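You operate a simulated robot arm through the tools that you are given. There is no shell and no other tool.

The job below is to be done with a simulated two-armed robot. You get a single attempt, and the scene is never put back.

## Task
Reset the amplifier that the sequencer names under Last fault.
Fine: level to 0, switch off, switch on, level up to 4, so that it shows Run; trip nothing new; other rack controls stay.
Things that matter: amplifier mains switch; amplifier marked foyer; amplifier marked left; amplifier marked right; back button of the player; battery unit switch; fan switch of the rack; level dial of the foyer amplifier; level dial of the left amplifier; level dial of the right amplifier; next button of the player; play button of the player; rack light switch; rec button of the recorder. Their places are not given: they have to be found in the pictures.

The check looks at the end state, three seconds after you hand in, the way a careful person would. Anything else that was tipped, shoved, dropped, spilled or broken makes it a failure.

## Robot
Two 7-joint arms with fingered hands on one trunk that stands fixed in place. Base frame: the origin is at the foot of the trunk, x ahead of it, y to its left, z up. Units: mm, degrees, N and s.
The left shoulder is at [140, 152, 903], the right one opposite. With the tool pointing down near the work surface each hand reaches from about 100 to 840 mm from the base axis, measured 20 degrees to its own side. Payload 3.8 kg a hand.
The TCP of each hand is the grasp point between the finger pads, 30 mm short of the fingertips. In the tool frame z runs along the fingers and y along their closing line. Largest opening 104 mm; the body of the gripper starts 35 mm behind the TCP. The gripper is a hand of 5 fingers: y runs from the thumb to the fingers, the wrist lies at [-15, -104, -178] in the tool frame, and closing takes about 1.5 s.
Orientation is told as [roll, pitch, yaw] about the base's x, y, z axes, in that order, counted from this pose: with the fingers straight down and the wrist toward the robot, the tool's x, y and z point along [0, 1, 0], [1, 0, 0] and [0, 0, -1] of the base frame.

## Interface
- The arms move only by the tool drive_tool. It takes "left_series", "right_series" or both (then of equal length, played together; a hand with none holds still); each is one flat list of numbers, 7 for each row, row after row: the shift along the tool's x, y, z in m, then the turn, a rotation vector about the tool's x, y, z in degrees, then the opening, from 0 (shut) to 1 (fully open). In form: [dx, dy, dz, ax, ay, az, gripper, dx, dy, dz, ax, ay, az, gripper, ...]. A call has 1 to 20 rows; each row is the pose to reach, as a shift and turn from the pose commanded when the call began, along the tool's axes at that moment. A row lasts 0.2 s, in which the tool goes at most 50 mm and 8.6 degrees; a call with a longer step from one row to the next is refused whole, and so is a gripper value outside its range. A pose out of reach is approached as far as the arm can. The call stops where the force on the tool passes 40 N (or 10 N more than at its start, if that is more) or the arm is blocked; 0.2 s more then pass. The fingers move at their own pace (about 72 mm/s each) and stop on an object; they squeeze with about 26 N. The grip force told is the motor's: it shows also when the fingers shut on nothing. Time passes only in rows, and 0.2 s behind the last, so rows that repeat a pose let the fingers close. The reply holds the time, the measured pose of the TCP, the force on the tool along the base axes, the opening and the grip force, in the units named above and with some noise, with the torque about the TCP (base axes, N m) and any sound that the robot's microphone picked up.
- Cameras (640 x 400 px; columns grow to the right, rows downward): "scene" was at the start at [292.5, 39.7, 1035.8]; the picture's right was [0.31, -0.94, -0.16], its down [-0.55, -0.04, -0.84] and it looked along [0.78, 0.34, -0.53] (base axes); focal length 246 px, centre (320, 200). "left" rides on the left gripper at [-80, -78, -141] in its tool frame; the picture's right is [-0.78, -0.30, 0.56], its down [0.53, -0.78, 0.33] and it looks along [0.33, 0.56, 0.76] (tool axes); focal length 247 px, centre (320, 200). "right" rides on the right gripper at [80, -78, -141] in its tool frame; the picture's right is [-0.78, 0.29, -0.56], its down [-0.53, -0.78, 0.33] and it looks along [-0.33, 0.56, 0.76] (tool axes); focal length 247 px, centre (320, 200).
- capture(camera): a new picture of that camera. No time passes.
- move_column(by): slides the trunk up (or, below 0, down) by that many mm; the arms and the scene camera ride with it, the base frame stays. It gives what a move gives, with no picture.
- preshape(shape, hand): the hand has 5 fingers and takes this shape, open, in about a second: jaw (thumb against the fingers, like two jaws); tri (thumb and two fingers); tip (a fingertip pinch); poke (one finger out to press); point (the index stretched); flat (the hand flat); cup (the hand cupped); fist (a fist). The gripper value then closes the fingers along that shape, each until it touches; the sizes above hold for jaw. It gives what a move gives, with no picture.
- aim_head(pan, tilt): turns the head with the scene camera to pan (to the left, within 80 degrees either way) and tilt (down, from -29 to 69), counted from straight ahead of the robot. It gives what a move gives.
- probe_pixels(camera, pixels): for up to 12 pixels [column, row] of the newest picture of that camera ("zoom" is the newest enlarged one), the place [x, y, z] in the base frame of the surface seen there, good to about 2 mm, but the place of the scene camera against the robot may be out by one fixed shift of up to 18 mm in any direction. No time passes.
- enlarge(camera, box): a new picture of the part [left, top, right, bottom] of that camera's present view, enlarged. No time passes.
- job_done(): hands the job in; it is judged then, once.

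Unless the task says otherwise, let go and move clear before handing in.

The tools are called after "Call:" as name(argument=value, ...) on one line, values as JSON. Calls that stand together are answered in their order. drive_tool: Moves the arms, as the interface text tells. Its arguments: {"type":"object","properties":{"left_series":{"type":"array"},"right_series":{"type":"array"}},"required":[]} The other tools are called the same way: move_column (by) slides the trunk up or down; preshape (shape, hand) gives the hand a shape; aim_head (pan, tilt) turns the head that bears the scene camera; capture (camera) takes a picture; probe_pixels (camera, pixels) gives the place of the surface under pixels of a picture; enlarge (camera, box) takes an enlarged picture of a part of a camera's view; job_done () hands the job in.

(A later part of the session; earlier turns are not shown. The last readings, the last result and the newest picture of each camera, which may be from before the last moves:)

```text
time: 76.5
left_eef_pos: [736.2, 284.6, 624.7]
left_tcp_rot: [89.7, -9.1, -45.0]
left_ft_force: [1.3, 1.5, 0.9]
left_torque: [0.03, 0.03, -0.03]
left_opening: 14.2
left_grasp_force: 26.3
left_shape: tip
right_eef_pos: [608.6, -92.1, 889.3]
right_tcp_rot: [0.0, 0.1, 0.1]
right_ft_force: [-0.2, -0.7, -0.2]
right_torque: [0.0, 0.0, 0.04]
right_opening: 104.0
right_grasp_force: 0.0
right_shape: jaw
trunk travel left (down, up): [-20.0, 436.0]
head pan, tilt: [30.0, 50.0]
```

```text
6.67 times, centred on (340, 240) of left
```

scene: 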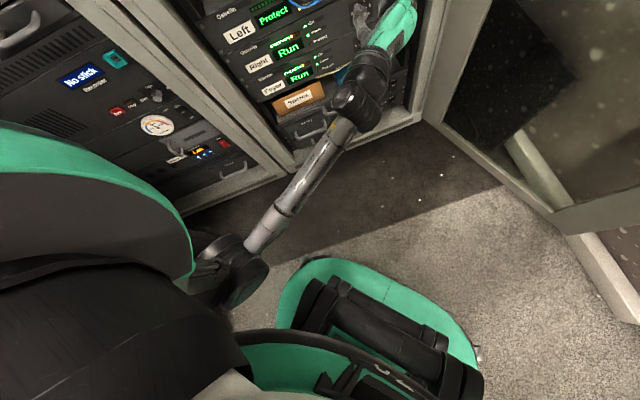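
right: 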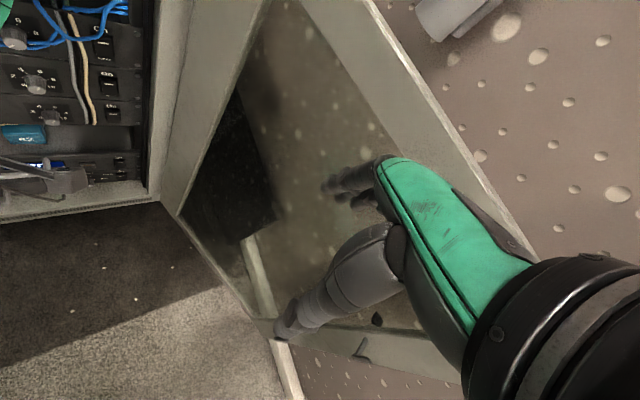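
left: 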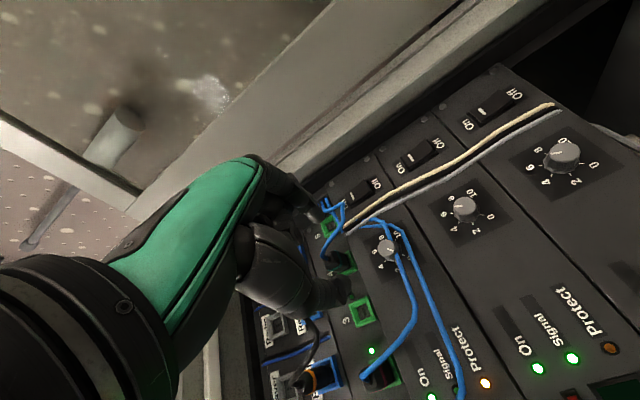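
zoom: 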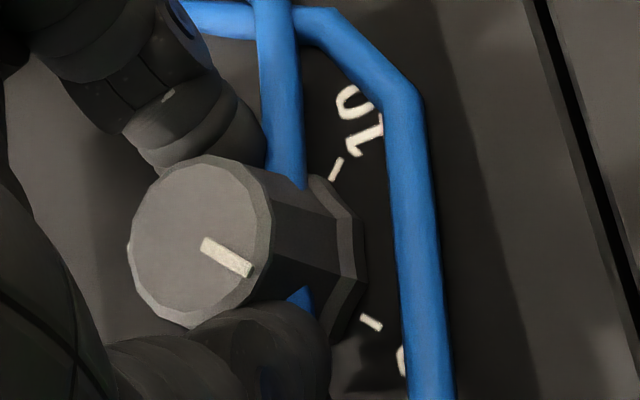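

The pointer hardly changed relative to the panel, so the dial may be at its end stop. I'll release, back off, and compare with the earlier reading.

Call:
drive_tool(left_series=[0, 0, 0, 0, 0, 0, 0.2, 0, 0, 0, 0, 0, 0, 0.45, 0, 0, 0, 0, 0, 0, 0.45, 0, 0, 0, 0, 0, 0, 0.45, 0, 0, -0.015, 0, 0, 0, 0.45, 0, 0, -0.03, 0, 0, 0, 0.45, 0, 0, -0.05, 0, 0, 4, 0.45, 0, 0, -0.07, 0, 0, 9, 0.45, 0, 0, -0.09, 0, 0, 9, 0.45, 0, 0, -0.11, 0, 0, 9, 0.45])

Call:
capture(camera="left")

Call:
enlarge(camera="left", box=[345, 220, 425, 280])

Call:
enlarge(camera="right", box=[0, 15, 70, 60])

```text
time: 78.7
left_eef_pos: [662.0, 214.7, 634.9]
left_tcp_rot: [91.5, 0.1, -45.0]
left_ft_force: [-0.2, -0.5, 0.4]
left_torque: [0.01, -0.02, -0.02]
left_opening: 46.4
left_grasp_force: 0.1
left_shape: tip
right_eef_pos: [608.2, -92.4, 890.0]
right_tcp_rot: [0.0, 0.1, 0.1]
right_ft_force: [-0.5, 0.1, 0.2]
right_torque: [0.01, 0.01, -0.03]
right_opening: 103.8
right_grasp_force: 0.0
right_shape: jaw
trunk travel left (down, up): [-20.0, 436.0]
head pan, tilt: [30.0, 50.0]
```

```text
taken
```

left: 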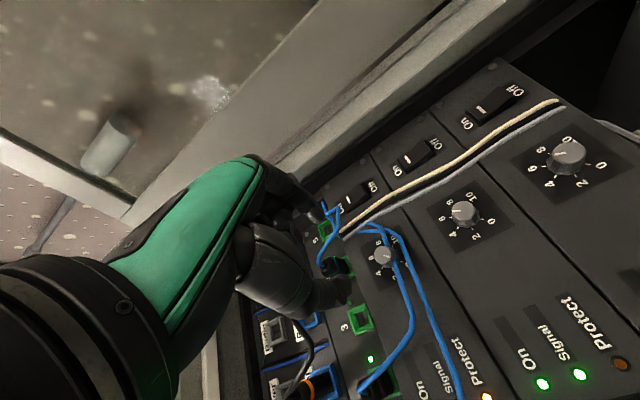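

```text
6.67 times, centred on (385, 250) of left
```

zoom: 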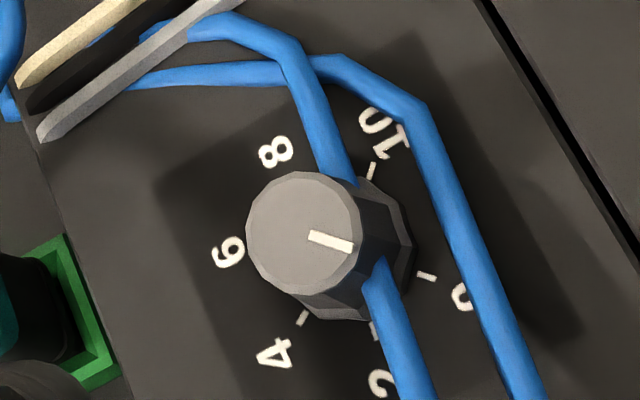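

```text
8.89 times, centred on (35, 38) of right
```

zoom: 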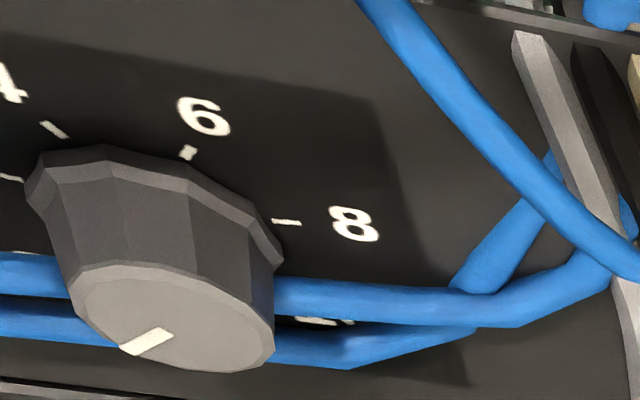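

Now the pointer computes to ≈−134°, i.e. right at 0. Next is the mains switch of the Left amp, so I'll set the left hand to the "poke" shape here and see where the fingertip is.

Call:
preshape(hand="left", shape="poke")

Call:
capture(camera="left")

Call:
capture(camera="scene")

Call:
enlarge(camera="right", box=[0, 0, 140, 110])

```text
time: 79.6
left_eef_pos: [662.3, 213.9, 631.8]
left_tcp_rot: [91.3, 0.2, -45.0]
left_ft_force: [0.2, -0.2, -0.6]
left_torque: [-0.03, 0.04, 0.02]
left_opening: 0.0
left_grasp_force: 0.1
left_shape: poke
right_eef_pos: [608.4, -92.5, 890.2]
right_tcp_rot: [-0.1, 0.0, 0.1]
right_ft_force: [-0.2, -0.4, -0.3]
right_torque: [0.03, -0.02, -0.01]
right_opening: 103.8
right_grasp_force: 0.0
right_shape: jaw
trunk travel left (down, up): [-20.0, 436.0]
head pan, tilt: [30.0, 50.0]
```

```text
taken
```

left: 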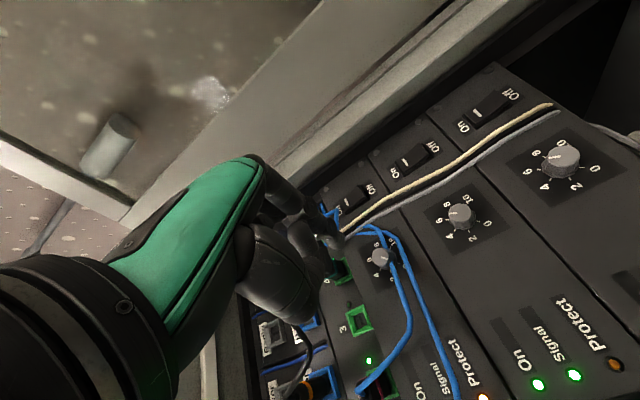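

```text
taken
```

scene: 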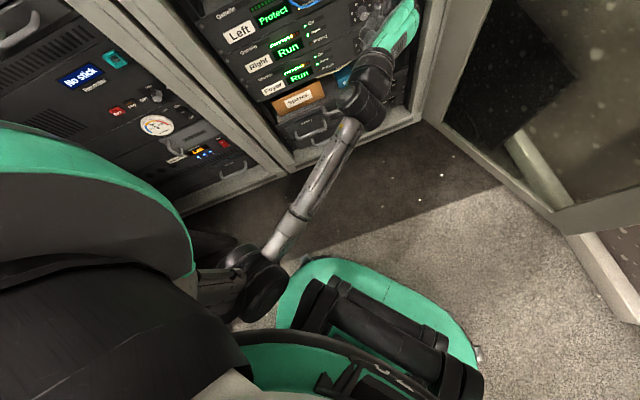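

```text
3.64 times, centred on (70, 55) of right
```

zoom: 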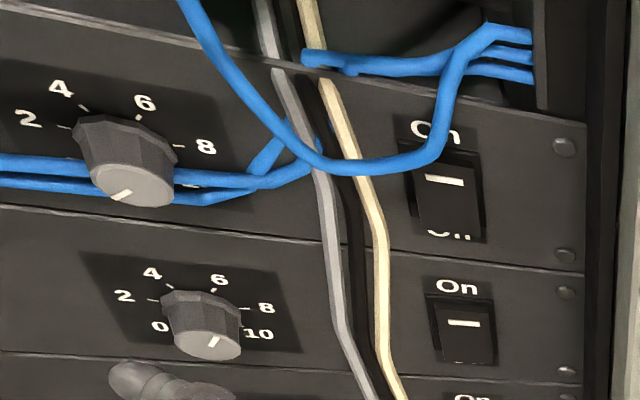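

The hand reads ~8 mm off its commanded place, so the elbow is likely brushing the base at scene (265,285). I'll raise the trunk 50 mm to give it room.

Call:
move_column(by=50)

Call:
capture(camera="left")

Call:
enlarge(camera="left", box=[220, 140, 380, 340])

Call:
capture(camera="right")

```text
time: 80.6
left_eef_pos: [659.8, 227.9, 676.9]
left_tcp_rot: [93.1, 3.1, -45.1]
left_ft_force: [0.9, -0.4, 0.2]
left_torque: [-0.03, -0.02, 0.02]
left_opening: 0.0
left_grasp_force: 0.0
left_shape: poke
right_eef_pos: [609.6, -91.8, 940.6]
right_tcp_rot: [0.0, 0.0, 0.1]
right_ft_force: [0.2, -0.1, 0.0]
right_torque: [0.0, 0.02, 0.01]
right_opening: 103.5
right_grasp_force: 0.1
right_shape: jaw
trunk travel left (down, up): [-70.0, 386.0]
head pan, tilt: [30.0, 50.0]
```

```text
taken
```

left: 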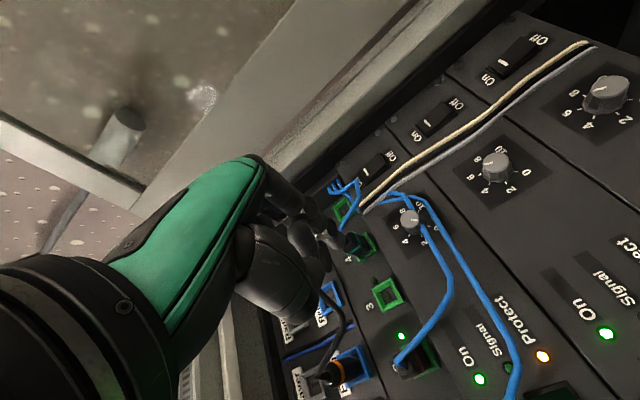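

```text
2.00 times, centred on (300, 240) of left
```

zoom: 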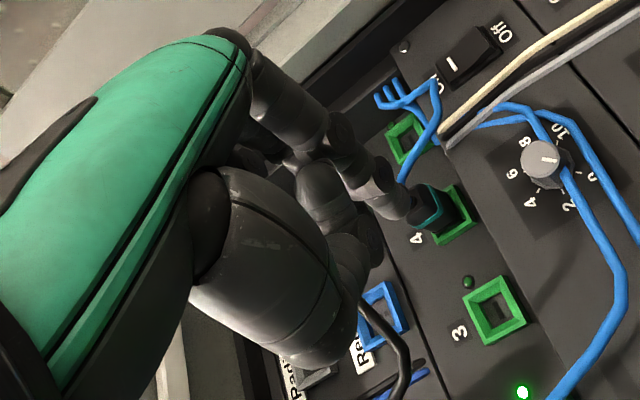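

```text
taken
```

right: 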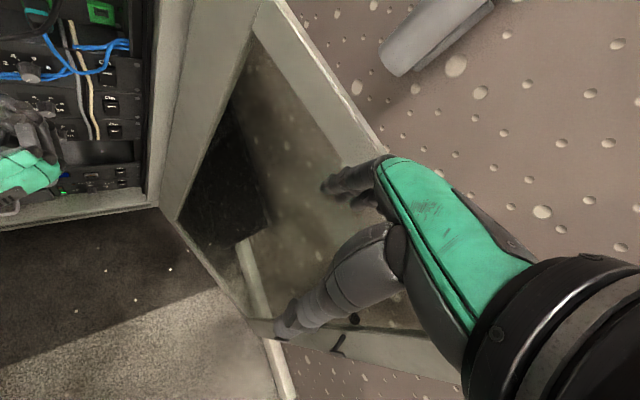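

The hand is now 20 mm off in y after the raise, so the elbow is still touching something. I'll look at it in the scene view.

Call:
capture(camera="scene")

Call:
enlarge(camera="scene", box=[130, 180, 370, 400])

Call:
probe_pixels(camera="scene", pixels=[[260, 270], [240, 290], [270, 290], [300, 250], [330, 190], [285, 290], [320, 280], [215, 260], [195, 285]])

```text
taken
```

scene: 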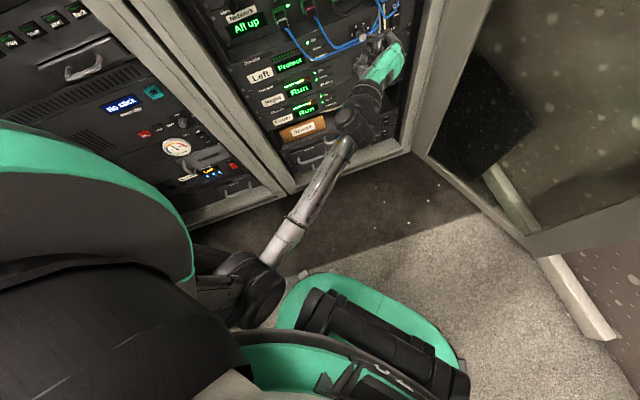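

```text
1.82 times, centred on (250, 290) of scene
```

zoom: 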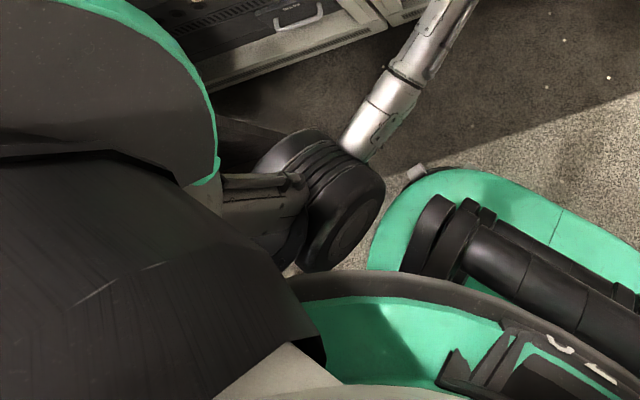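

```text
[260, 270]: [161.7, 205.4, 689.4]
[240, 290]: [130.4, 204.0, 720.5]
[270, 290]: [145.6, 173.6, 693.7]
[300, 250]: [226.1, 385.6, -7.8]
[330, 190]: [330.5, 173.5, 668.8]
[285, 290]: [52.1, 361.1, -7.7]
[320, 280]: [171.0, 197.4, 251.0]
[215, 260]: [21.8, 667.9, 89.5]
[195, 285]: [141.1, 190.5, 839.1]
```

The elbow hangs straight below the shoulder beside the torso, so the arm simply shouldn't be folded back further; extending forward will relieve it. I'll measure the poking fingertip in the left camera.

Call:
enlarge(camera="left", box=[290, 190, 370, 290])

Call:
probe_pixels(camera="zoom", pixels=[[320, 190], [345, 215], [360, 225], [380, 235], [330, 230], [260, 150], [300, 330], [350, 200], [365, 210], [290, 180]])

```text
4.00 times, centred on (330, 240) of left
```

zoom: 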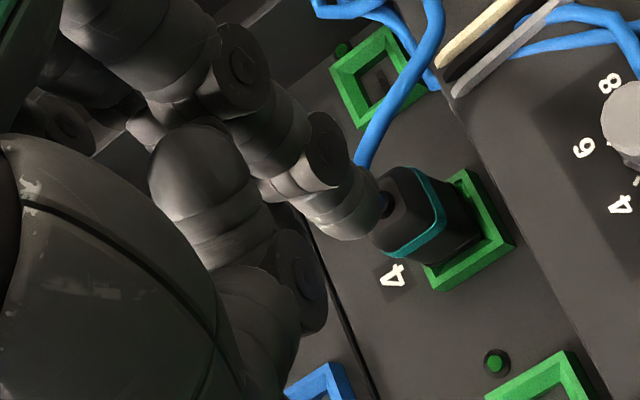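

```text
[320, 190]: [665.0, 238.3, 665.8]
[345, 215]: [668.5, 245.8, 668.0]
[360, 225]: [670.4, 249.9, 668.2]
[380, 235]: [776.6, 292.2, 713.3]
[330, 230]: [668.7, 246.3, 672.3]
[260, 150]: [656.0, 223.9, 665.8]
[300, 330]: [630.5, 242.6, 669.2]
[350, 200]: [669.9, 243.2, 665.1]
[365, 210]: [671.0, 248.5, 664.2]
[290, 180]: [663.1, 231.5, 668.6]
```

The poking fingertip lies about 27–29 mm ahead of the TCP, nearly on its axis (≈4 mm low). I'll move over in front of the Left switch, keeping well outside the cable loops.

Call:
drive_tool(left_series=[-0.005, 0.008, 0.02, 0, 0, 0, 0, -0.015, 0.024, 0.04, 0, 0, 0, 0, -0.026, 0.042, 0.058, 0, 0, 0, 0, -0.038, 0.06, 0.058, 0, 0, 0, 0, -0.05, 0.078, 0.058, 0, 0, 0, 0, -0.0585, 0.093, 0.058, 0, 0, 0, 0])

Call:
capture(camera="left")

Call:
capture(camera="scene")

Call:
enlarge(camera="right", box=[0, 0, 160, 130])

```text
time: 81.3
left_eef_pos: [712.3, 306.7, 648.5]
left_tcp_rot: [98.1, 9.6, -42.5]
left_ft_force: [0.3, -0.3, 1.2]
left_torque: [0.01, -0.01, -0.02]
left_opening: 0.1
left_grasp_force: 0.1
left_shape: poke
right_eef_pos: [607.7, -91.6, 939.5]
right_tcp_rot: [-0.1, 0.2, 0.0]
right_ft_force: [-0.5, -0.5, -0.1]
right_torque: [0.03, 0.03, -0.01]
right_opening: 103.3
right_grasp_force: 0.0
right_shape: jaw
trunk travel left (down, up): [-70.0, 386.0]
head pan, tilt: [30.0, 50.0]
stopped in row 3 (left hand): the arm was blocked; the commanded pose is now the measured one
```

```text
taken
```

left: 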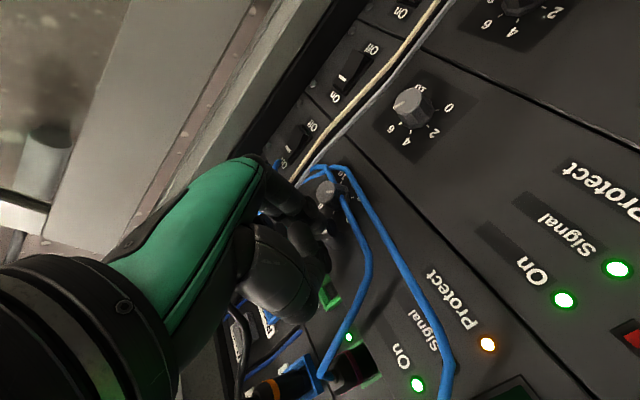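

```text
taken
```

scene: 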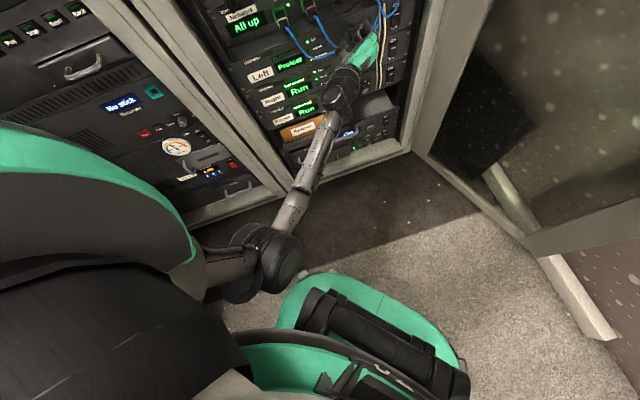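

```text
3.08 times, centred on (80, 65) of right
```

zoom: 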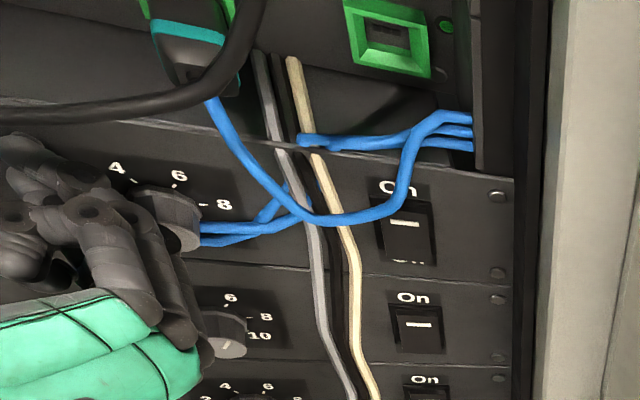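

The arm slipped off course: the hand is now at N≈721, u≈287, z≈648, with the finger close to the panel left of the dial, though no force is shown. I'll back straight off 30 mm in small steps and check tracking.

Call:
drive_tool(left_series=[0, 0, -0.01, 0, 0, 0, 0, 0, 0, -0.02, 0, 0, 0, 0, 0, 0, -0.03, 0, 0, 0, 0])

Call:
capture(camera="left")

```text
time: 82.3
left_eef_pos: [710.3, 308.6, 682.2]
left_tcp_rot: [102.9, 9.5, -41.3]
left_ft_force: [0.4, -0.4, -0.3]
left_torque: [0.01, -0.02, 0.0]
left_opening: 0.0
left_grasp_force: 0.1
left_shape: poke
right_eef_pos: [608.1, -92.0, 937.8]
right_tcp_rot: [0.0, 0.2, 0.0]
right_ft_force: [0.3, 0.3, 1.0]
right_torque: [0.03, 0.02, -0.02]
right_opening: 103.6
right_grasp_force: 0.0
right_shape: jaw
trunk travel left (down, up): [-70.0, 386.0]
head pan, tilt: [30.0, 50.0]
stopped in row 3 (left hand): the arm was blocked; the commanded pose is now the measured one
```

```text
taken
```

left: 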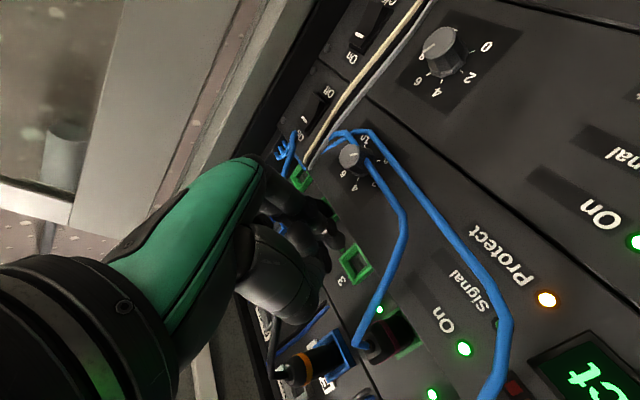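

It rose instead of backing off (N=720, z=682). I'll locate the elbow so I can retreat with an elbow-only arc as I did before.

Call:
capture(camera="scene")

Call:
probe_pixels(camera="scene", pixels=[[275, 255], [285, 265], [255, 265], [300, 215], [325, 140], [345, 95], [225, 265]])

Call:
probe_pixels(camera="left", pixels=[[350, 158], [340, 235], [345, 240], [325, 225], [355, 262], [300, 180], [405, 230], [325, 350], [340, 335], [385, 340]])

```text
taken
```

scene: 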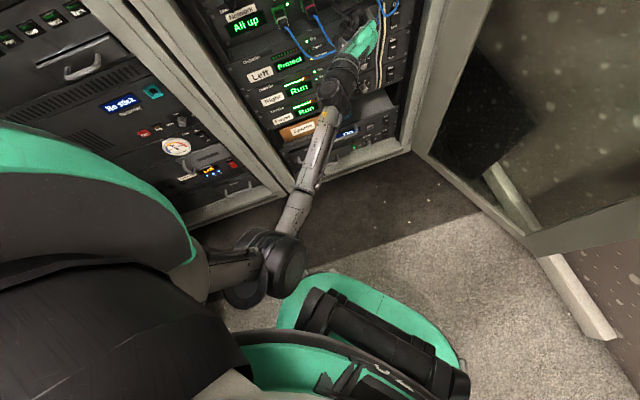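

```text
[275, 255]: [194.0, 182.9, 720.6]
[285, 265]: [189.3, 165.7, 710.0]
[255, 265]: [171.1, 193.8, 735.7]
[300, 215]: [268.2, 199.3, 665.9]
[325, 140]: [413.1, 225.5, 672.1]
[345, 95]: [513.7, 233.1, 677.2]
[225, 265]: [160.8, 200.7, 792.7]
```

```text
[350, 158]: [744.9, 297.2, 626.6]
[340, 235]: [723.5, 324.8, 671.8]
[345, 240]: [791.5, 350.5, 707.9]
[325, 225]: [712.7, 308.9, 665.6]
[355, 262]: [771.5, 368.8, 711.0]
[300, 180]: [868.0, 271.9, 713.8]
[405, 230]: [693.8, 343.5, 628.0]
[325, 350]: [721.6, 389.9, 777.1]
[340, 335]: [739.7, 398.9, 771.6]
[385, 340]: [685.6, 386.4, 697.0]
```

The body is a ~177 mm-radius cylinder and the elbow at ~(170,180,700) rests against it, so pulling straight back is impossible. Instead I'll keep the wrist fixed and turn the hand 40° right about the vertical, which swings the finger away from the panel without moving the elbow.

Call:
drive_tool(left_series=[0.0075, 0.0228, -0.0157, -7.7, 1.32, -1.76, 0, 0.0153, 0.0431, -0.0344, -15.4, 2.64, -3.52, 0, 0.0232, 0.0605, -0.0558, -23.1, 3.96, -5.28, 0, 0.031, 0.0746, -0.0795, -30.8, 5.28, -7.04, 0, 0.0387, 0.0852, -0.105, -38.5, 6.6, -8.8, 0])

Call:
capture(camera="scene")

Call:
capture(camera="left")

```text
time: 83.5
left_eef_pos: [697.4, 167.3, 676.9]
left_tcp_rot: [102.4, 9.5, -81.4]
left_ft_force: [-0.3, 0.1, 0.7]
left_torque: [0.0, -0.03, -0.02]
left_opening: 0.2
left_grasp_force: 0.1
left_shape: poke
right_eef_pos: [607.7, -92.0, 940.0]
right_tcp_rot: [0.1, 0.1, 0.0]
right_ft_force: [-0.9, 0.2, -0.3]
right_torque: [-0.02, 0.01, 0.01]
right_opening: 103.7
right_grasp_force: 0.1
right_shape: jaw
trunk travel left (down, up): [-70.0, 386.0]
head pan, tilt: [30.0, 50.0]
```

```text
taken
```

scene: 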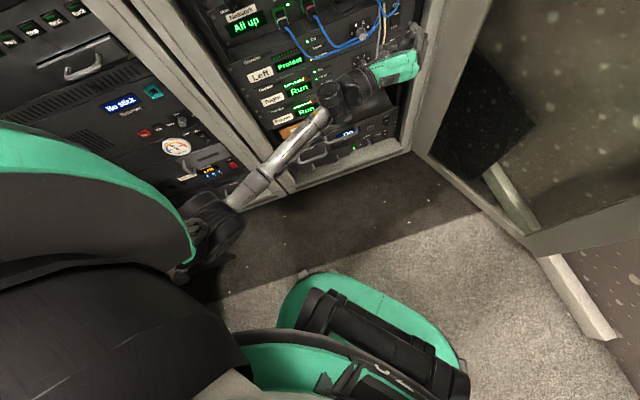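

```text
taken
```

left: 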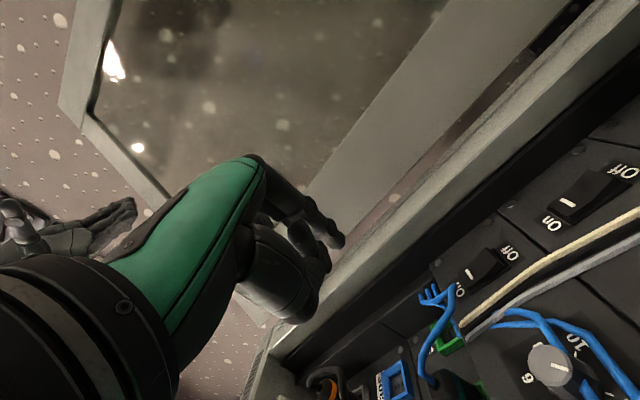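

That tracked perfectly and, usefully, swung the elbow out to the left (scene (215,225)). The finger need not be square to the panel, so from this posture I'll go to a pre-press pose at heading 25° with the tip 35 mm off the Left switch's lower half.

Call:
drive_tool(left_series=[-0.0127, -0.0018, 0.0102, 2.9, -2.3, -1.3, 0, -0.0253, -0.0035, 0.0205, 5.8, -4.5, -2.5, 0, -0.038, -0.0053, 0.0307, 8.7, -6.8, -3.8, 0, -0.0506, -0.007, 0.0409, 11.5, -9.1, -5.1, 0, -0.0633, -0.0088, 0.0512, 14.4, -11.3, -6.3, 0, -0.0759, -0.0105, 0.0614, 17.3, -13.6, -7.6, 0])

Call:
capture(camera="scene")

Call:
capture(camera="left")

Call:
enlarge(camera="right", box=[20, 0, 160, 110])

```text
time: 84.9
left_eef_pos: [770.3, 199.2, 619.3]
left_tcp_rot: [90.0, 0.2, -65.0]
left_ft_force: [0.5, 0.8, -0.4]
left_torque: [0.03, -0.04, -0.04]
left_opening: 0.1
left_grasp_force: 0.1
left_shape: poke
right_eef_pos: [610.4, -92.5, 938.9]
right_tcp_rot: [0.0, 0.2, 0.0]
right_ft_force: [-0.8, -0.6, 0.5]
right_torque: [-0.03, 0.01, -0.04]
right_opening: 103.6
right_grasp_force: 0.0
right_shape: jaw
trunk travel left (down, up): [-70.0, 386.0]
head pan, tilt: [30.0, 50.0]
```

```text
taken
```

scene: 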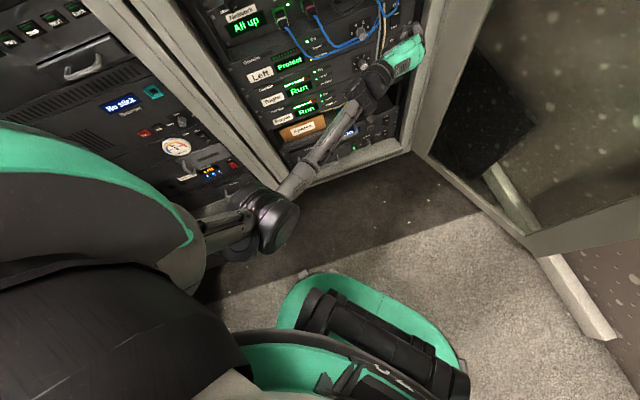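

```text
taken
```

left: 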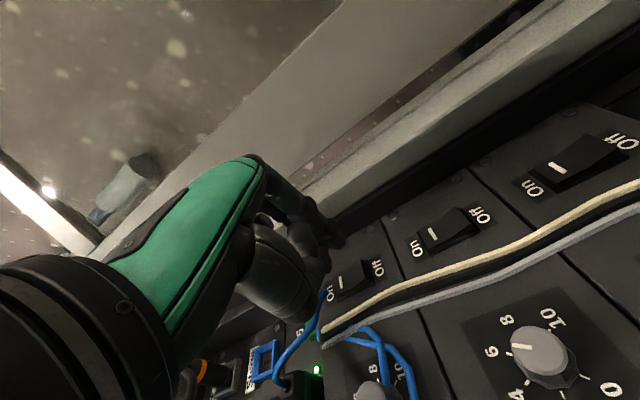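

```text
3.64 times, centred on (90, 55) of right
```

zoom: 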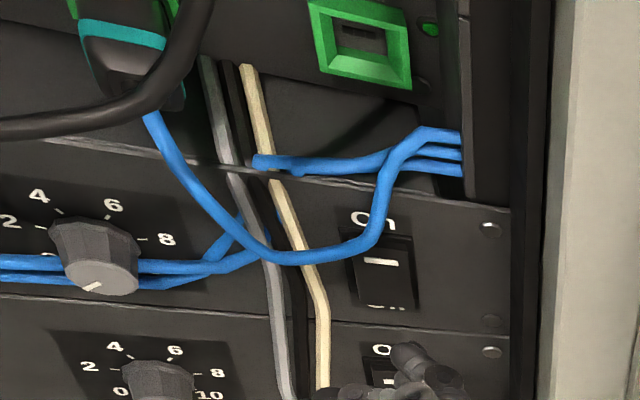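

Tracking is exact: TCP (770,199,619) and rot (90,0,−65). I'll probe the fingertip from both wrist cameras before pressing.

Call:
probe_pixels(camera="zoom", pixels=[[405, 350], [397, 352], [415, 355], [408, 345], [425, 370], [385, 290], [385, 262], [400, 310], [365, 300]])

Call:
probe_pixels(camera="left", pixels=[[338, 240], [342, 243], [335, 232], [330, 240], [352, 290], [345, 270], [365, 275], [375, 268]])

```text
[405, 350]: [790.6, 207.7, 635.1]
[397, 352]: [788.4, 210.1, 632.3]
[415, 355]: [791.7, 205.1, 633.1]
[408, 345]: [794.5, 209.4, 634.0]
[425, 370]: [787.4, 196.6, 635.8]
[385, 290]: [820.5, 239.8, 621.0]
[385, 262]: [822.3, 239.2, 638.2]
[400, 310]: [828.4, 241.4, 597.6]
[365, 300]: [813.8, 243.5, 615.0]
```

```text
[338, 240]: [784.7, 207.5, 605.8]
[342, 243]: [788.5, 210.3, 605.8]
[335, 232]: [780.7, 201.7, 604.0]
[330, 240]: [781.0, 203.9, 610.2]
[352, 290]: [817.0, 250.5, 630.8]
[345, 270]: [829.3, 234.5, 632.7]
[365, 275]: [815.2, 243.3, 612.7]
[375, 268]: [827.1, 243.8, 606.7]
```

The fingertip's centre is near (795,212,618), u≈411, and the rocker's lower half is at (814–824, 243–233, 613). I'll lower 4 mm and advance 30 mm along the panel normal.

Call:
drive_tool(left_series=[-0.002, -0.0034, 0.0094, 0, 0, 0, 0, -0.004, -0.0068, 0.0188, 0, 0, 0, 0, -0.004, -0.0103, 0.0282, 0, 0, 0, 0])

Call:
enlarge(camera="right", box=[60, 20, 150, 90])

Call:
enlarge(camera="left", box=[280, 180, 420, 320])

```text
time: 85.7
left_eef_pos: [789.8, 218.6, 615.8]
left_tcp_rot: [89.9, 0.2, -64.9]
left_ft_force: [-0.6, -1.0, -0.3]
left_torque: [0.0, 0.02, 0.01]
left_opening: 0.1
left_grasp_force: 0.1
left_shape: poke
right_eef_pos: [608.5, -91.7, 938.7]
right_tcp_rot: [0.1, 0.1, -0.1]
right_ft_force: [0.0, 0.6, -0.2]
right_torque: [0.01, 0.02, 0.01]
right_opening: 103.9
right_grasp_force: 0.0
right_shape: jaw
trunk travel left (down, up): [-70.0, 386.0]
head pan, tilt: [30.0, 50.0]
```

```text
5.71 times, centred on (105, 55) of right
```

zoom: 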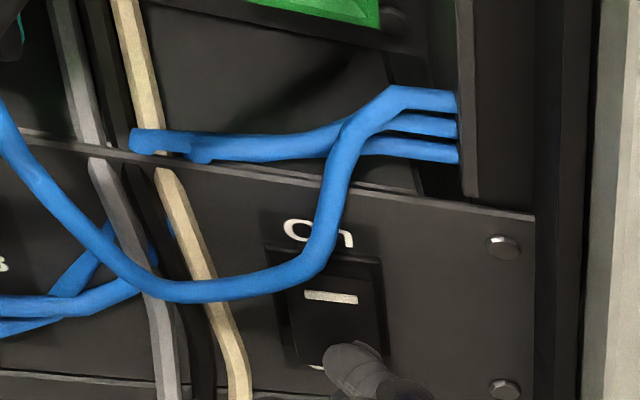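

```text
2.86 times, centred on (350, 250) of left
```

zoom: 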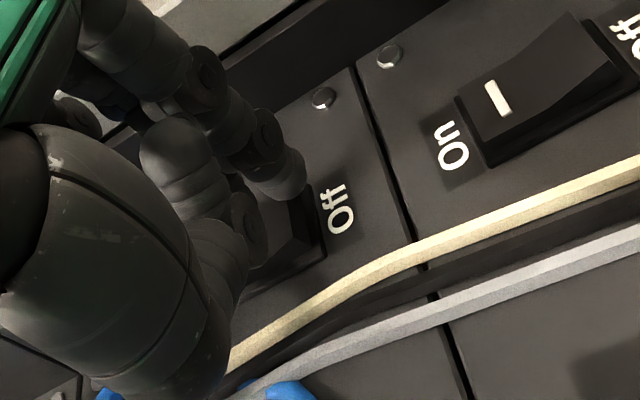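

The fingertip is lined up on the rocker's lower half (left zoom (285,185), next to "Off"). I'll press in gently in small steps.

Call:
drive_tool(left_series=[0, -0.0014, 0.0038, 0, 0, 0, 0, 0, -0.0024, 0.0066, 0, 0, 0, 0, 0, -0.0031, 0.0085, 0, 0, 0, 0, 0, -0.0034, 0.0094, 0, 0, 0, 0])

Call:
enlarge(camera="right", box=[60, 20, 150, 90])

Call:
enlarge(camera="left", box=[280, 180, 420, 320])

```text
time: 86.7
left_eef_pos: [797.3, 222.9, 615.5]
left_tcp_rot: [90.0, 0.2, -65.3]
left_ft_force: [-13.2, -17.5, -4.9]
left_torque: [0.19, -0.06, -0.18]
left_opening: 0.0
left_grasp_force: 0.0
left_shape: poke
right_eef_pos: [607.7, -95.1, 939.5]
right_tcp_rot: [0.1, 0.2, -0.1]
right_ft_force: [-1.2, -0.7, 0.0]
right_torque: [0.01, 0.01, -0.03]
right_opening: 103.9
right_grasp_force: 0.2
right_shape: jaw
trunk travel left (down, up): [-70.0, 386.0]
head pan, tilt: [30.0, 50.0]
```

```text
5.71 times, centred on (105, 55) of right
```

zoom: 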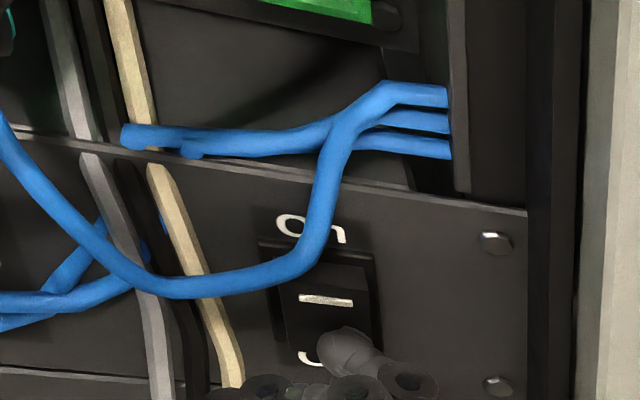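

```text
2.86 times, centred on (350, 250) of left
```

zoom: 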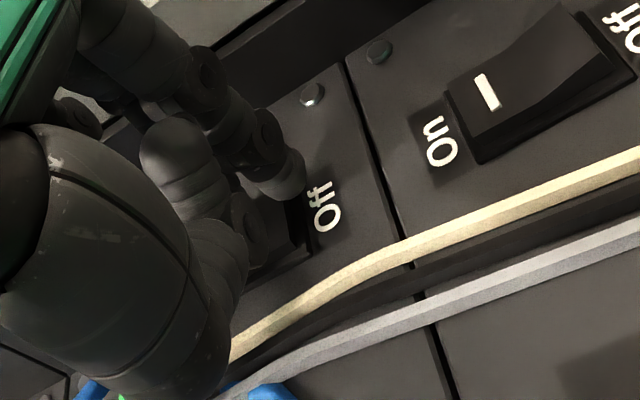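

The force is now ~22 N into the switch. I'll check whether it toggled by looking at the Left amp's display and the rocker.

Call:
enlarge(camera="scene", box=[220, 0, 420, 150])

Call:
probe_pixels(camera="right", pixels=[[105, 57], [109, 62], [103, 64], [116, 63], [108, 69], [110, 76], [114, 76]])

```text
2.67 times, centred on (320, 75) of scene
```

zoom: 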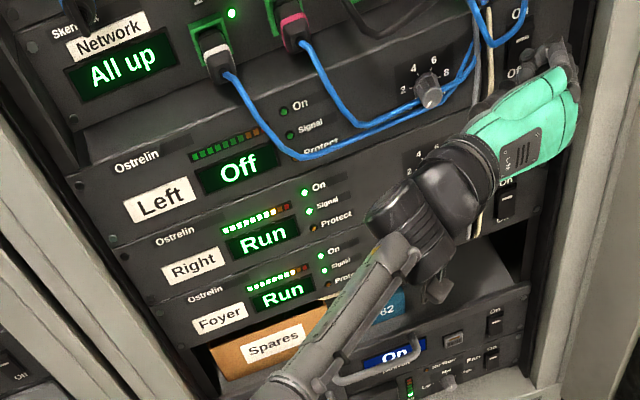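

```text
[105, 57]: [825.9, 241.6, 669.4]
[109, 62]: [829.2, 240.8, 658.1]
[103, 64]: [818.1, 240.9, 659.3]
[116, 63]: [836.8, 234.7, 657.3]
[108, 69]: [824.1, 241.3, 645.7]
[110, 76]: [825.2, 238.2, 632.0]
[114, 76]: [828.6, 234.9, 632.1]
```

The Left amp now shows "Off" (zoom (238,167)), with Right and Foyer still in Run. Before pressing "On" I'll check where the folded knuckles are relative to the cable loop.

Call:
capture(camera="right")

Call:
probe_pixels(camera="right", pixels=[[110, 87], [95, 88], [121, 86], [105, 90], [112, 80], [85, 95], [100, 100], [92, 71], [100, 70], [85, 70]])

Call:
enlarge(camera="right", box=[50, 30, 150, 120])

```text
taken
```

right: 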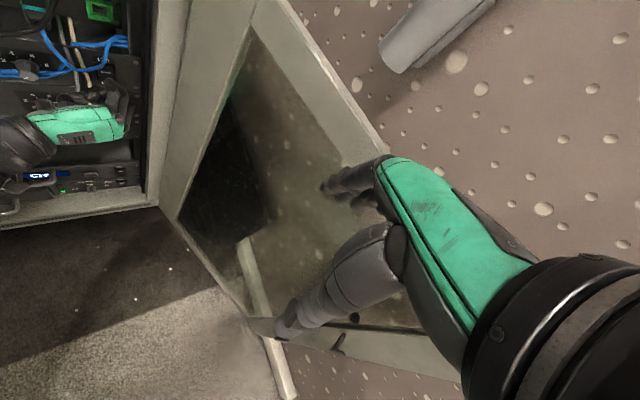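

```text
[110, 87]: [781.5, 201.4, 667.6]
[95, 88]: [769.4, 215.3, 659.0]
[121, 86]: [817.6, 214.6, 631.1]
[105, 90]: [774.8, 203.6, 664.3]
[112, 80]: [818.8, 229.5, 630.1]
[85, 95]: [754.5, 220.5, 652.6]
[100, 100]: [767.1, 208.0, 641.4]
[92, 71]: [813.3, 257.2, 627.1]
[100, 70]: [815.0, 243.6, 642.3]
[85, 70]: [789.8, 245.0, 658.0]
```

```text
4.44 times, centred on (100, 75) of right
```

zoom: 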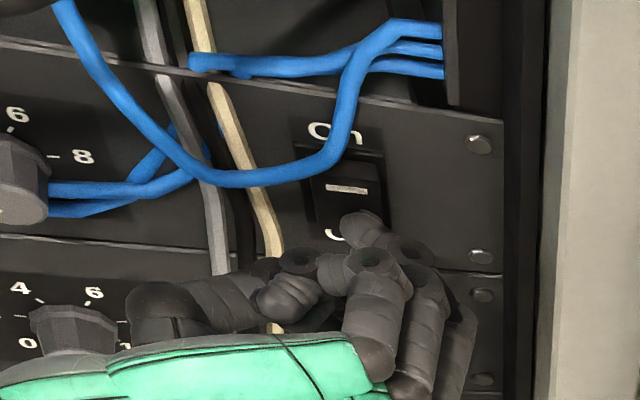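

The folded knuckles stay at N≤697, well outside the loop (N≥726). I'll back off 25 mm, rise 21.5 mm to the "On" half just below the cable loop, and close to within ~6 mm.

Call:
drive_tool(left_series=[0, 0.0041, -0.0113, 0, 0, 0, 0, 0, 0.0086, -0.0235, 0, 0, 0, 0, 0.011, 0.0086, -0.0235, 0, 0, 0, 0, 0.0215, 0.0086, -0.0235, 0, 0, 0, 0, 0.0215, 0.0041, -0.0113, 0, 0, 0, 0])

Call:
enlarge(camera="right", box=[60, 20, 150, 90])

Call:
enlarge(camera="left", box=[280, 180, 420, 320])

Call:
enlarge(camera="scene", box=[220, 0, 420, 150])

```text
time: 87.9
left_eef_pos: [789.5, 219.5, 636.4]
left_tcp_rot: [89.9, 0.0, -65.1]
left_ft_force: [0.4, -0.2, 0.1]
left_torque: [-0.01, 0.02, 0.01]
left_opening: 0.0
left_grasp_force: 0.1
left_shape: poke
right_eef_pos: [608.9, -90.6, 939.3]
right_tcp_rot: [0.0, 0.2, 0.0]
right_ft_force: [-0.1, -0.3, 0.7]
right_torque: [0.01, -0.01, 0.01]
right_opening: 103.7
right_grasp_force: 0.0
right_shape: jaw
trunk travel left (down, up): [-70.0, 386.0]
head pan, tilt: [30.0, 50.0]
```

```text
5.71 times, centred on (105, 55) of right
```

zoom: 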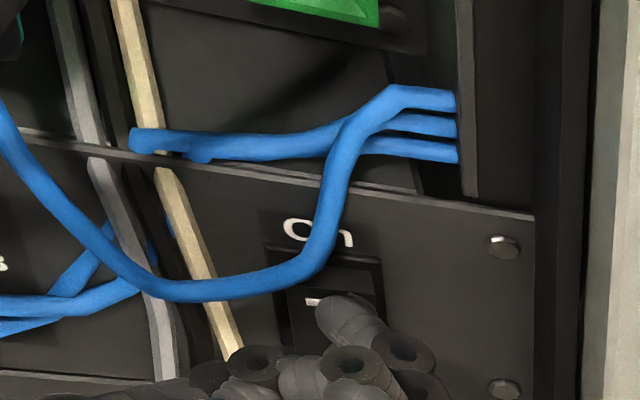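

```text
2.86 times, centred on (350, 250) of left
```

zoom: 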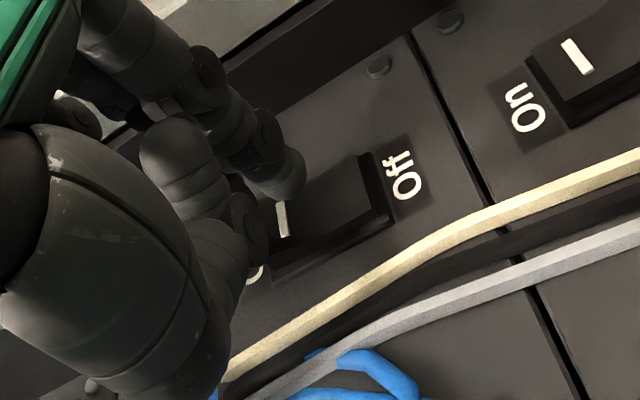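

```text
2.67 times, centred on (320, 75) of scene
```

zoom: 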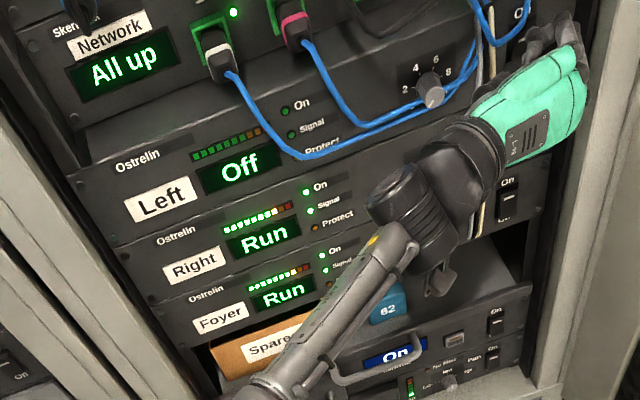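

Left stays "Off" and the fingertip is at the rocker's upper half, below the blue loop. I'll press "On" now.

Call:
drive_tool(left_series=[0, -0.0014, 0.0038, 0, 0, 0, 0, 0, -0.0024, 0.0066, 0, 0, 0, 0, 0, -0.0031, 0.0085, 0, 0, 0, 0, 0, -0.0034, 0.0094, 0, 0, 0, 0])

Call:
enlarge(camera="right", box=[60, 20, 150, 90])

Call:
enlarge(camera="scene", box=[220, 0, 420, 150])

```text
time: 88.9
left_eef_pos: [796.2, 222.8, 637.2]
left_tcp_rot: [90.0, 0.1, -65.2]
left_ft_force: [-12.2, -9.2, -0.3]
left_torque: [-0.1, 0.11, -0.15]
left_opening: 0.0
left_grasp_force: 0.1
left_shape: poke
right_eef_pos: [606.3, -93.1, 939.4]
right_tcp_rot: [0.0, 0.0, 0.1]
right_ft_force: [-0.4, -0.2, 0.5]
right_torque: [-0.02, 0.03, 0.01]
right_opening: 103.8
right_grasp_force: 0.1
right_shape: jaw
trunk travel left (down, up): [-70.0, 386.0]
head pan, tilt: [30.0, 50.0]
```

```text
5.71 times, centred on (105, 55) of right
```

zoom: 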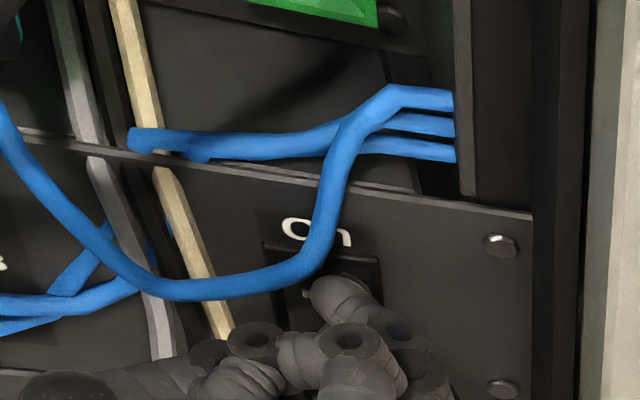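

```text
2.67 times, centred on (320, 75) of scene
```

zoom: 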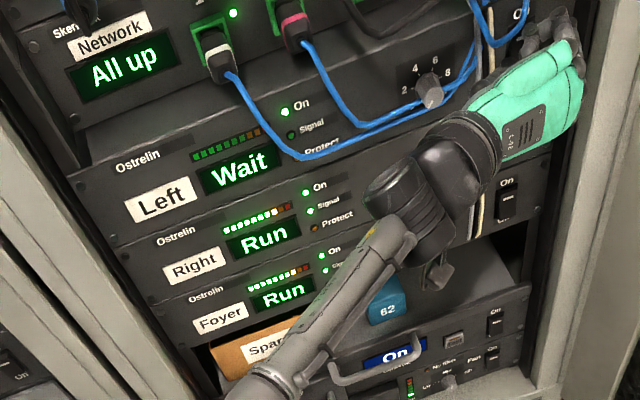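

The Left amp now shows "Wait" with its On light lit, so the switch is on. I'll back the finger off 40 mm and watch the display.

Call:
drive_tool(left_series=[0, 0.0041, -0.0113, 0, 0, 0, 0, 0, 0.0086, -0.0235, 0, 0, 0, 0, -0.005, 0.0147, -0.0404, 0, 0, 0, 0, -0.005, 0.0147, -0.0404, 0, 0, 0, 0, -0.005, 0.0147, -0.0404, 0, 0, 0, 0, -0.005, 0.0147, -0.0404, 0, 0, 0, 0, -0.005, 0.0147, -0.0404, 0, 0, 0, 0])

Call:
capture(camera="scene")

Call:
enlarge(camera="scene", box=[220, 0, 420, 150])

Call:
enlarge(camera="right", box=[0, 10, 140, 110])

```text
time: 90.5
left_eef_pos: [765.0, 195.0, 631.6]
left_tcp_rot: [90.1, 0.1, -64.9]
left_ft_force: [0.6, 0.0, -0.4]
left_torque: [-0.01, 0.0, 0.0]
left_opening: 0.0
left_grasp_force: 0.0
left_shape: poke
right_eef_pos: [607.6, -90.6, 939.3]
right_tcp_rot: [0.1, 0.2, -0.1]
right_ft_force: [-0.1, 0.1, -0.4]
right_torque: [0.01, 0.0, 0.0]
right_opening: 103.5
right_grasp_force: 0.0
right_shape: jaw
trunk travel left (down, up): [-70.0, 386.0]
head pan, tilt: [30.0, 50.0]
```

```text
taken
```

scene: 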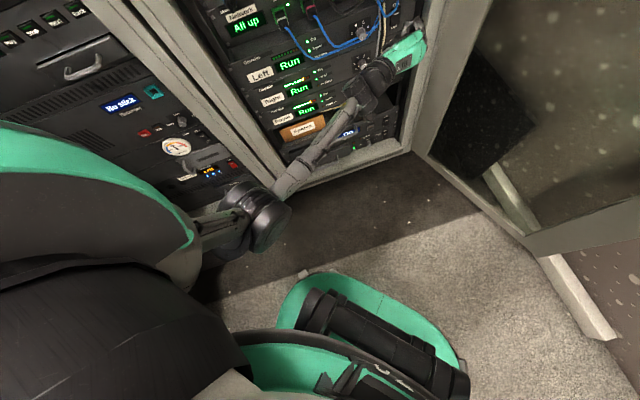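

```text
2.67 times, centred on (320, 75) of scene
```

zoom: 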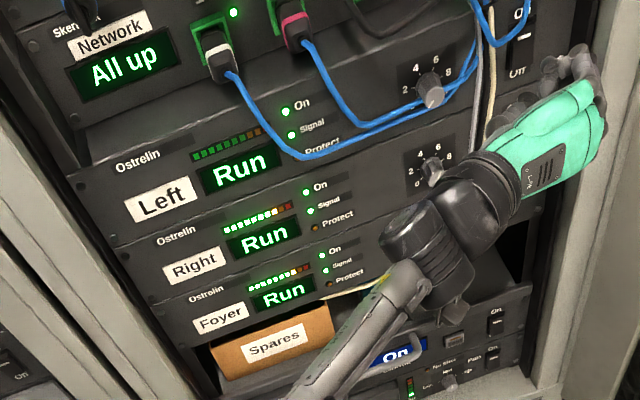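

```text
4.00 times, centred on (70, 60) of right
```

zoom: 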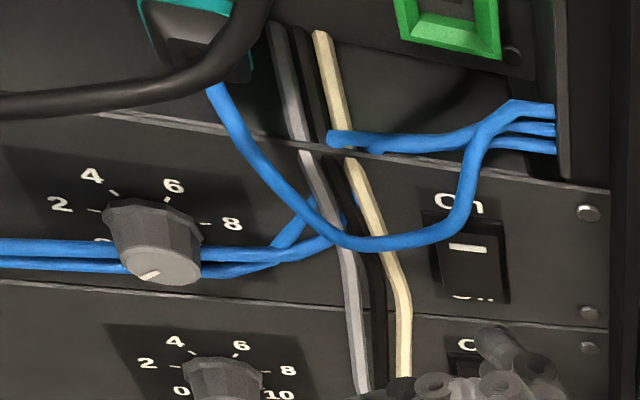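

Left now shows "Run" with the level at 0. Next I'll set the dial to 4: move from here to a pre-grasp pose on the dial axis (heading 45°, roll 55°, tip ~25 mm short of the dial).

Call:
drive_tool(left_series=[-0.0008, -0.0133, -0.0037, 3.2, 1, -5.8, 0, -0.0017, -0.0267, -0.0075, 6.5, 2, -11.5, 0, -0.0025, -0.04, -0.0112, 9.7, 3.05, -17.3, 0, -0.0034, -0.0534, -0.015, 12.9, 4.1, -23.1, 0, -0.0042, -0.0667, -0.0187, 16.2, 5.1, -28.8, 0, -0.0051, -0.0801, -0.0225, 19.4, 6.1, -34.6, 0])

Call:
capture(camera="scene")

Call:
capture(camera="left")

```text
time: 91.9
left_eef_pos: [711.4, 260.0, 626.2]
left_tcp_rot: [90.1, -34.9, -45.1]
left_ft_force: [0.4, -0.3, 1.3]
left_torque: [-0.02, 0.01, 0.01]
left_opening: 0.1
left_grasp_force: 0.1
left_shape: poke
right_eef_pos: [608.2, -92.1, 939.2]
right_tcp_rot: [0.0, 0.2, 0.0]
right_ft_force: [0.6, -0.2, 0.1]
right_torque: [-0.01, 0.0, 0.02]
right_opening: 103.7
right_grasp_force: 0.0
right_shape: jaw
trunk travel left (down, up): [-70.0, 386.0]
head pan, tilt: [30.0, 50.0]
```

```text
taken
```

scene: 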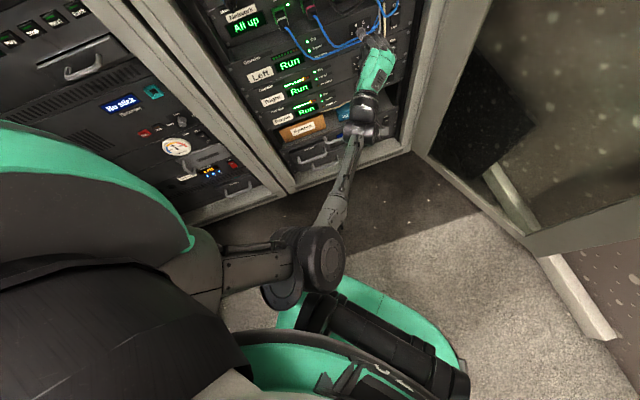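

```text
taken
```

left: 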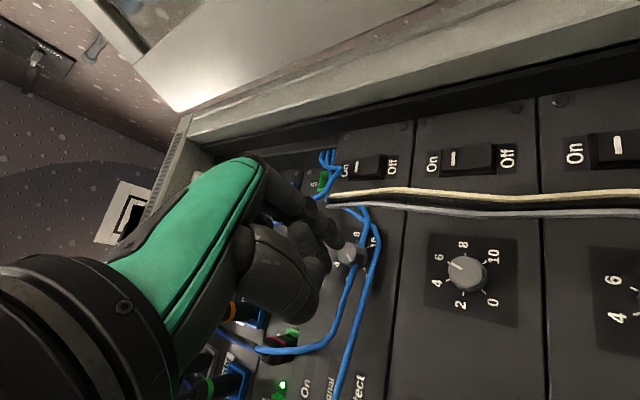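

It tracked exactly (N=687, u=319, roll 55), though the elbow has come inward again at scene (310,265). I'll switch to the pinch shape here, then test rolling clockwise in small steps before gripping.

Call:
preshape(hand="left", shape="tip")

Call:
drive_tool(left_series=[0, 0, 0, 0, 0, 0, 0.45, 0, 0, 0, 0, 0, 0, 0.45, 0, 0, 0, 0, 0, 6, 0.45, 0, 0, 0, 0, 0, 12, 0.45])

Call:
capture(camera="scene")

```text
time: 92.8
left_eef_pos: [712.4, 259.1, 626.3]
left_tcp_rot: [90.1, -34.8, -44.9]
left_ft_force: [-0.3, -0.6, -0.3]
left_torque: [0.04, 0.0, 0.0]
left_opening: 103.9
left_grasp_force: 0.0
left_shape: tip
right_eef_pos: [609.3, -91.5, 939.1]
right_tcp_rot: [0.0, 0.2, 0.0]
right_ft_force: [0.3, 0.0, -0.3]
right_torque: [0.01, 0.0, -0.02]
right_opening: 103.7
right_grasp_force: 0.1
right_shape: jaw
trunk travel left (down, up): [-70.0, 386.0]
head pan, tilt: [30.0, 50.0]
```

```text
time: 93.8
left_eef_pos: [711.0, 258.8, 627.8]
left_tcp_rot: [90.0, -22.7, -44.9]
left_ft_force: [-0.2, 0.9, 0.5]
left_torque: [-0.01, 0.05, 0.01]
left_opening: 47.3
left_grasp_force: 0.0
left_shape: tip
right_eef_pos: [608.3, -92.5, 938.9]
right_tcp_rot: [0.0, 0.2, 0.0]
right_ft_force: [0.1, -0.4, -0.4]
right_torque: [-0.02, 0.01, 0.0]
right_opening: 103.6
right_grasp_force: 0.0
right_shape: jaw
trunk travel left (down, up): [-70.0, 386.0]
head pan, tilt: [30.0, 50.0]
```

```text
taken
```

scene: 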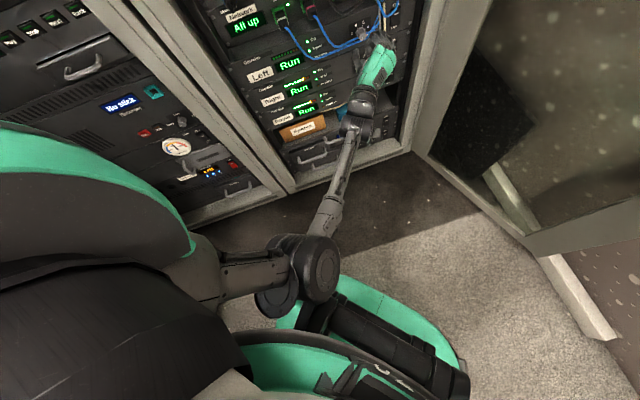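

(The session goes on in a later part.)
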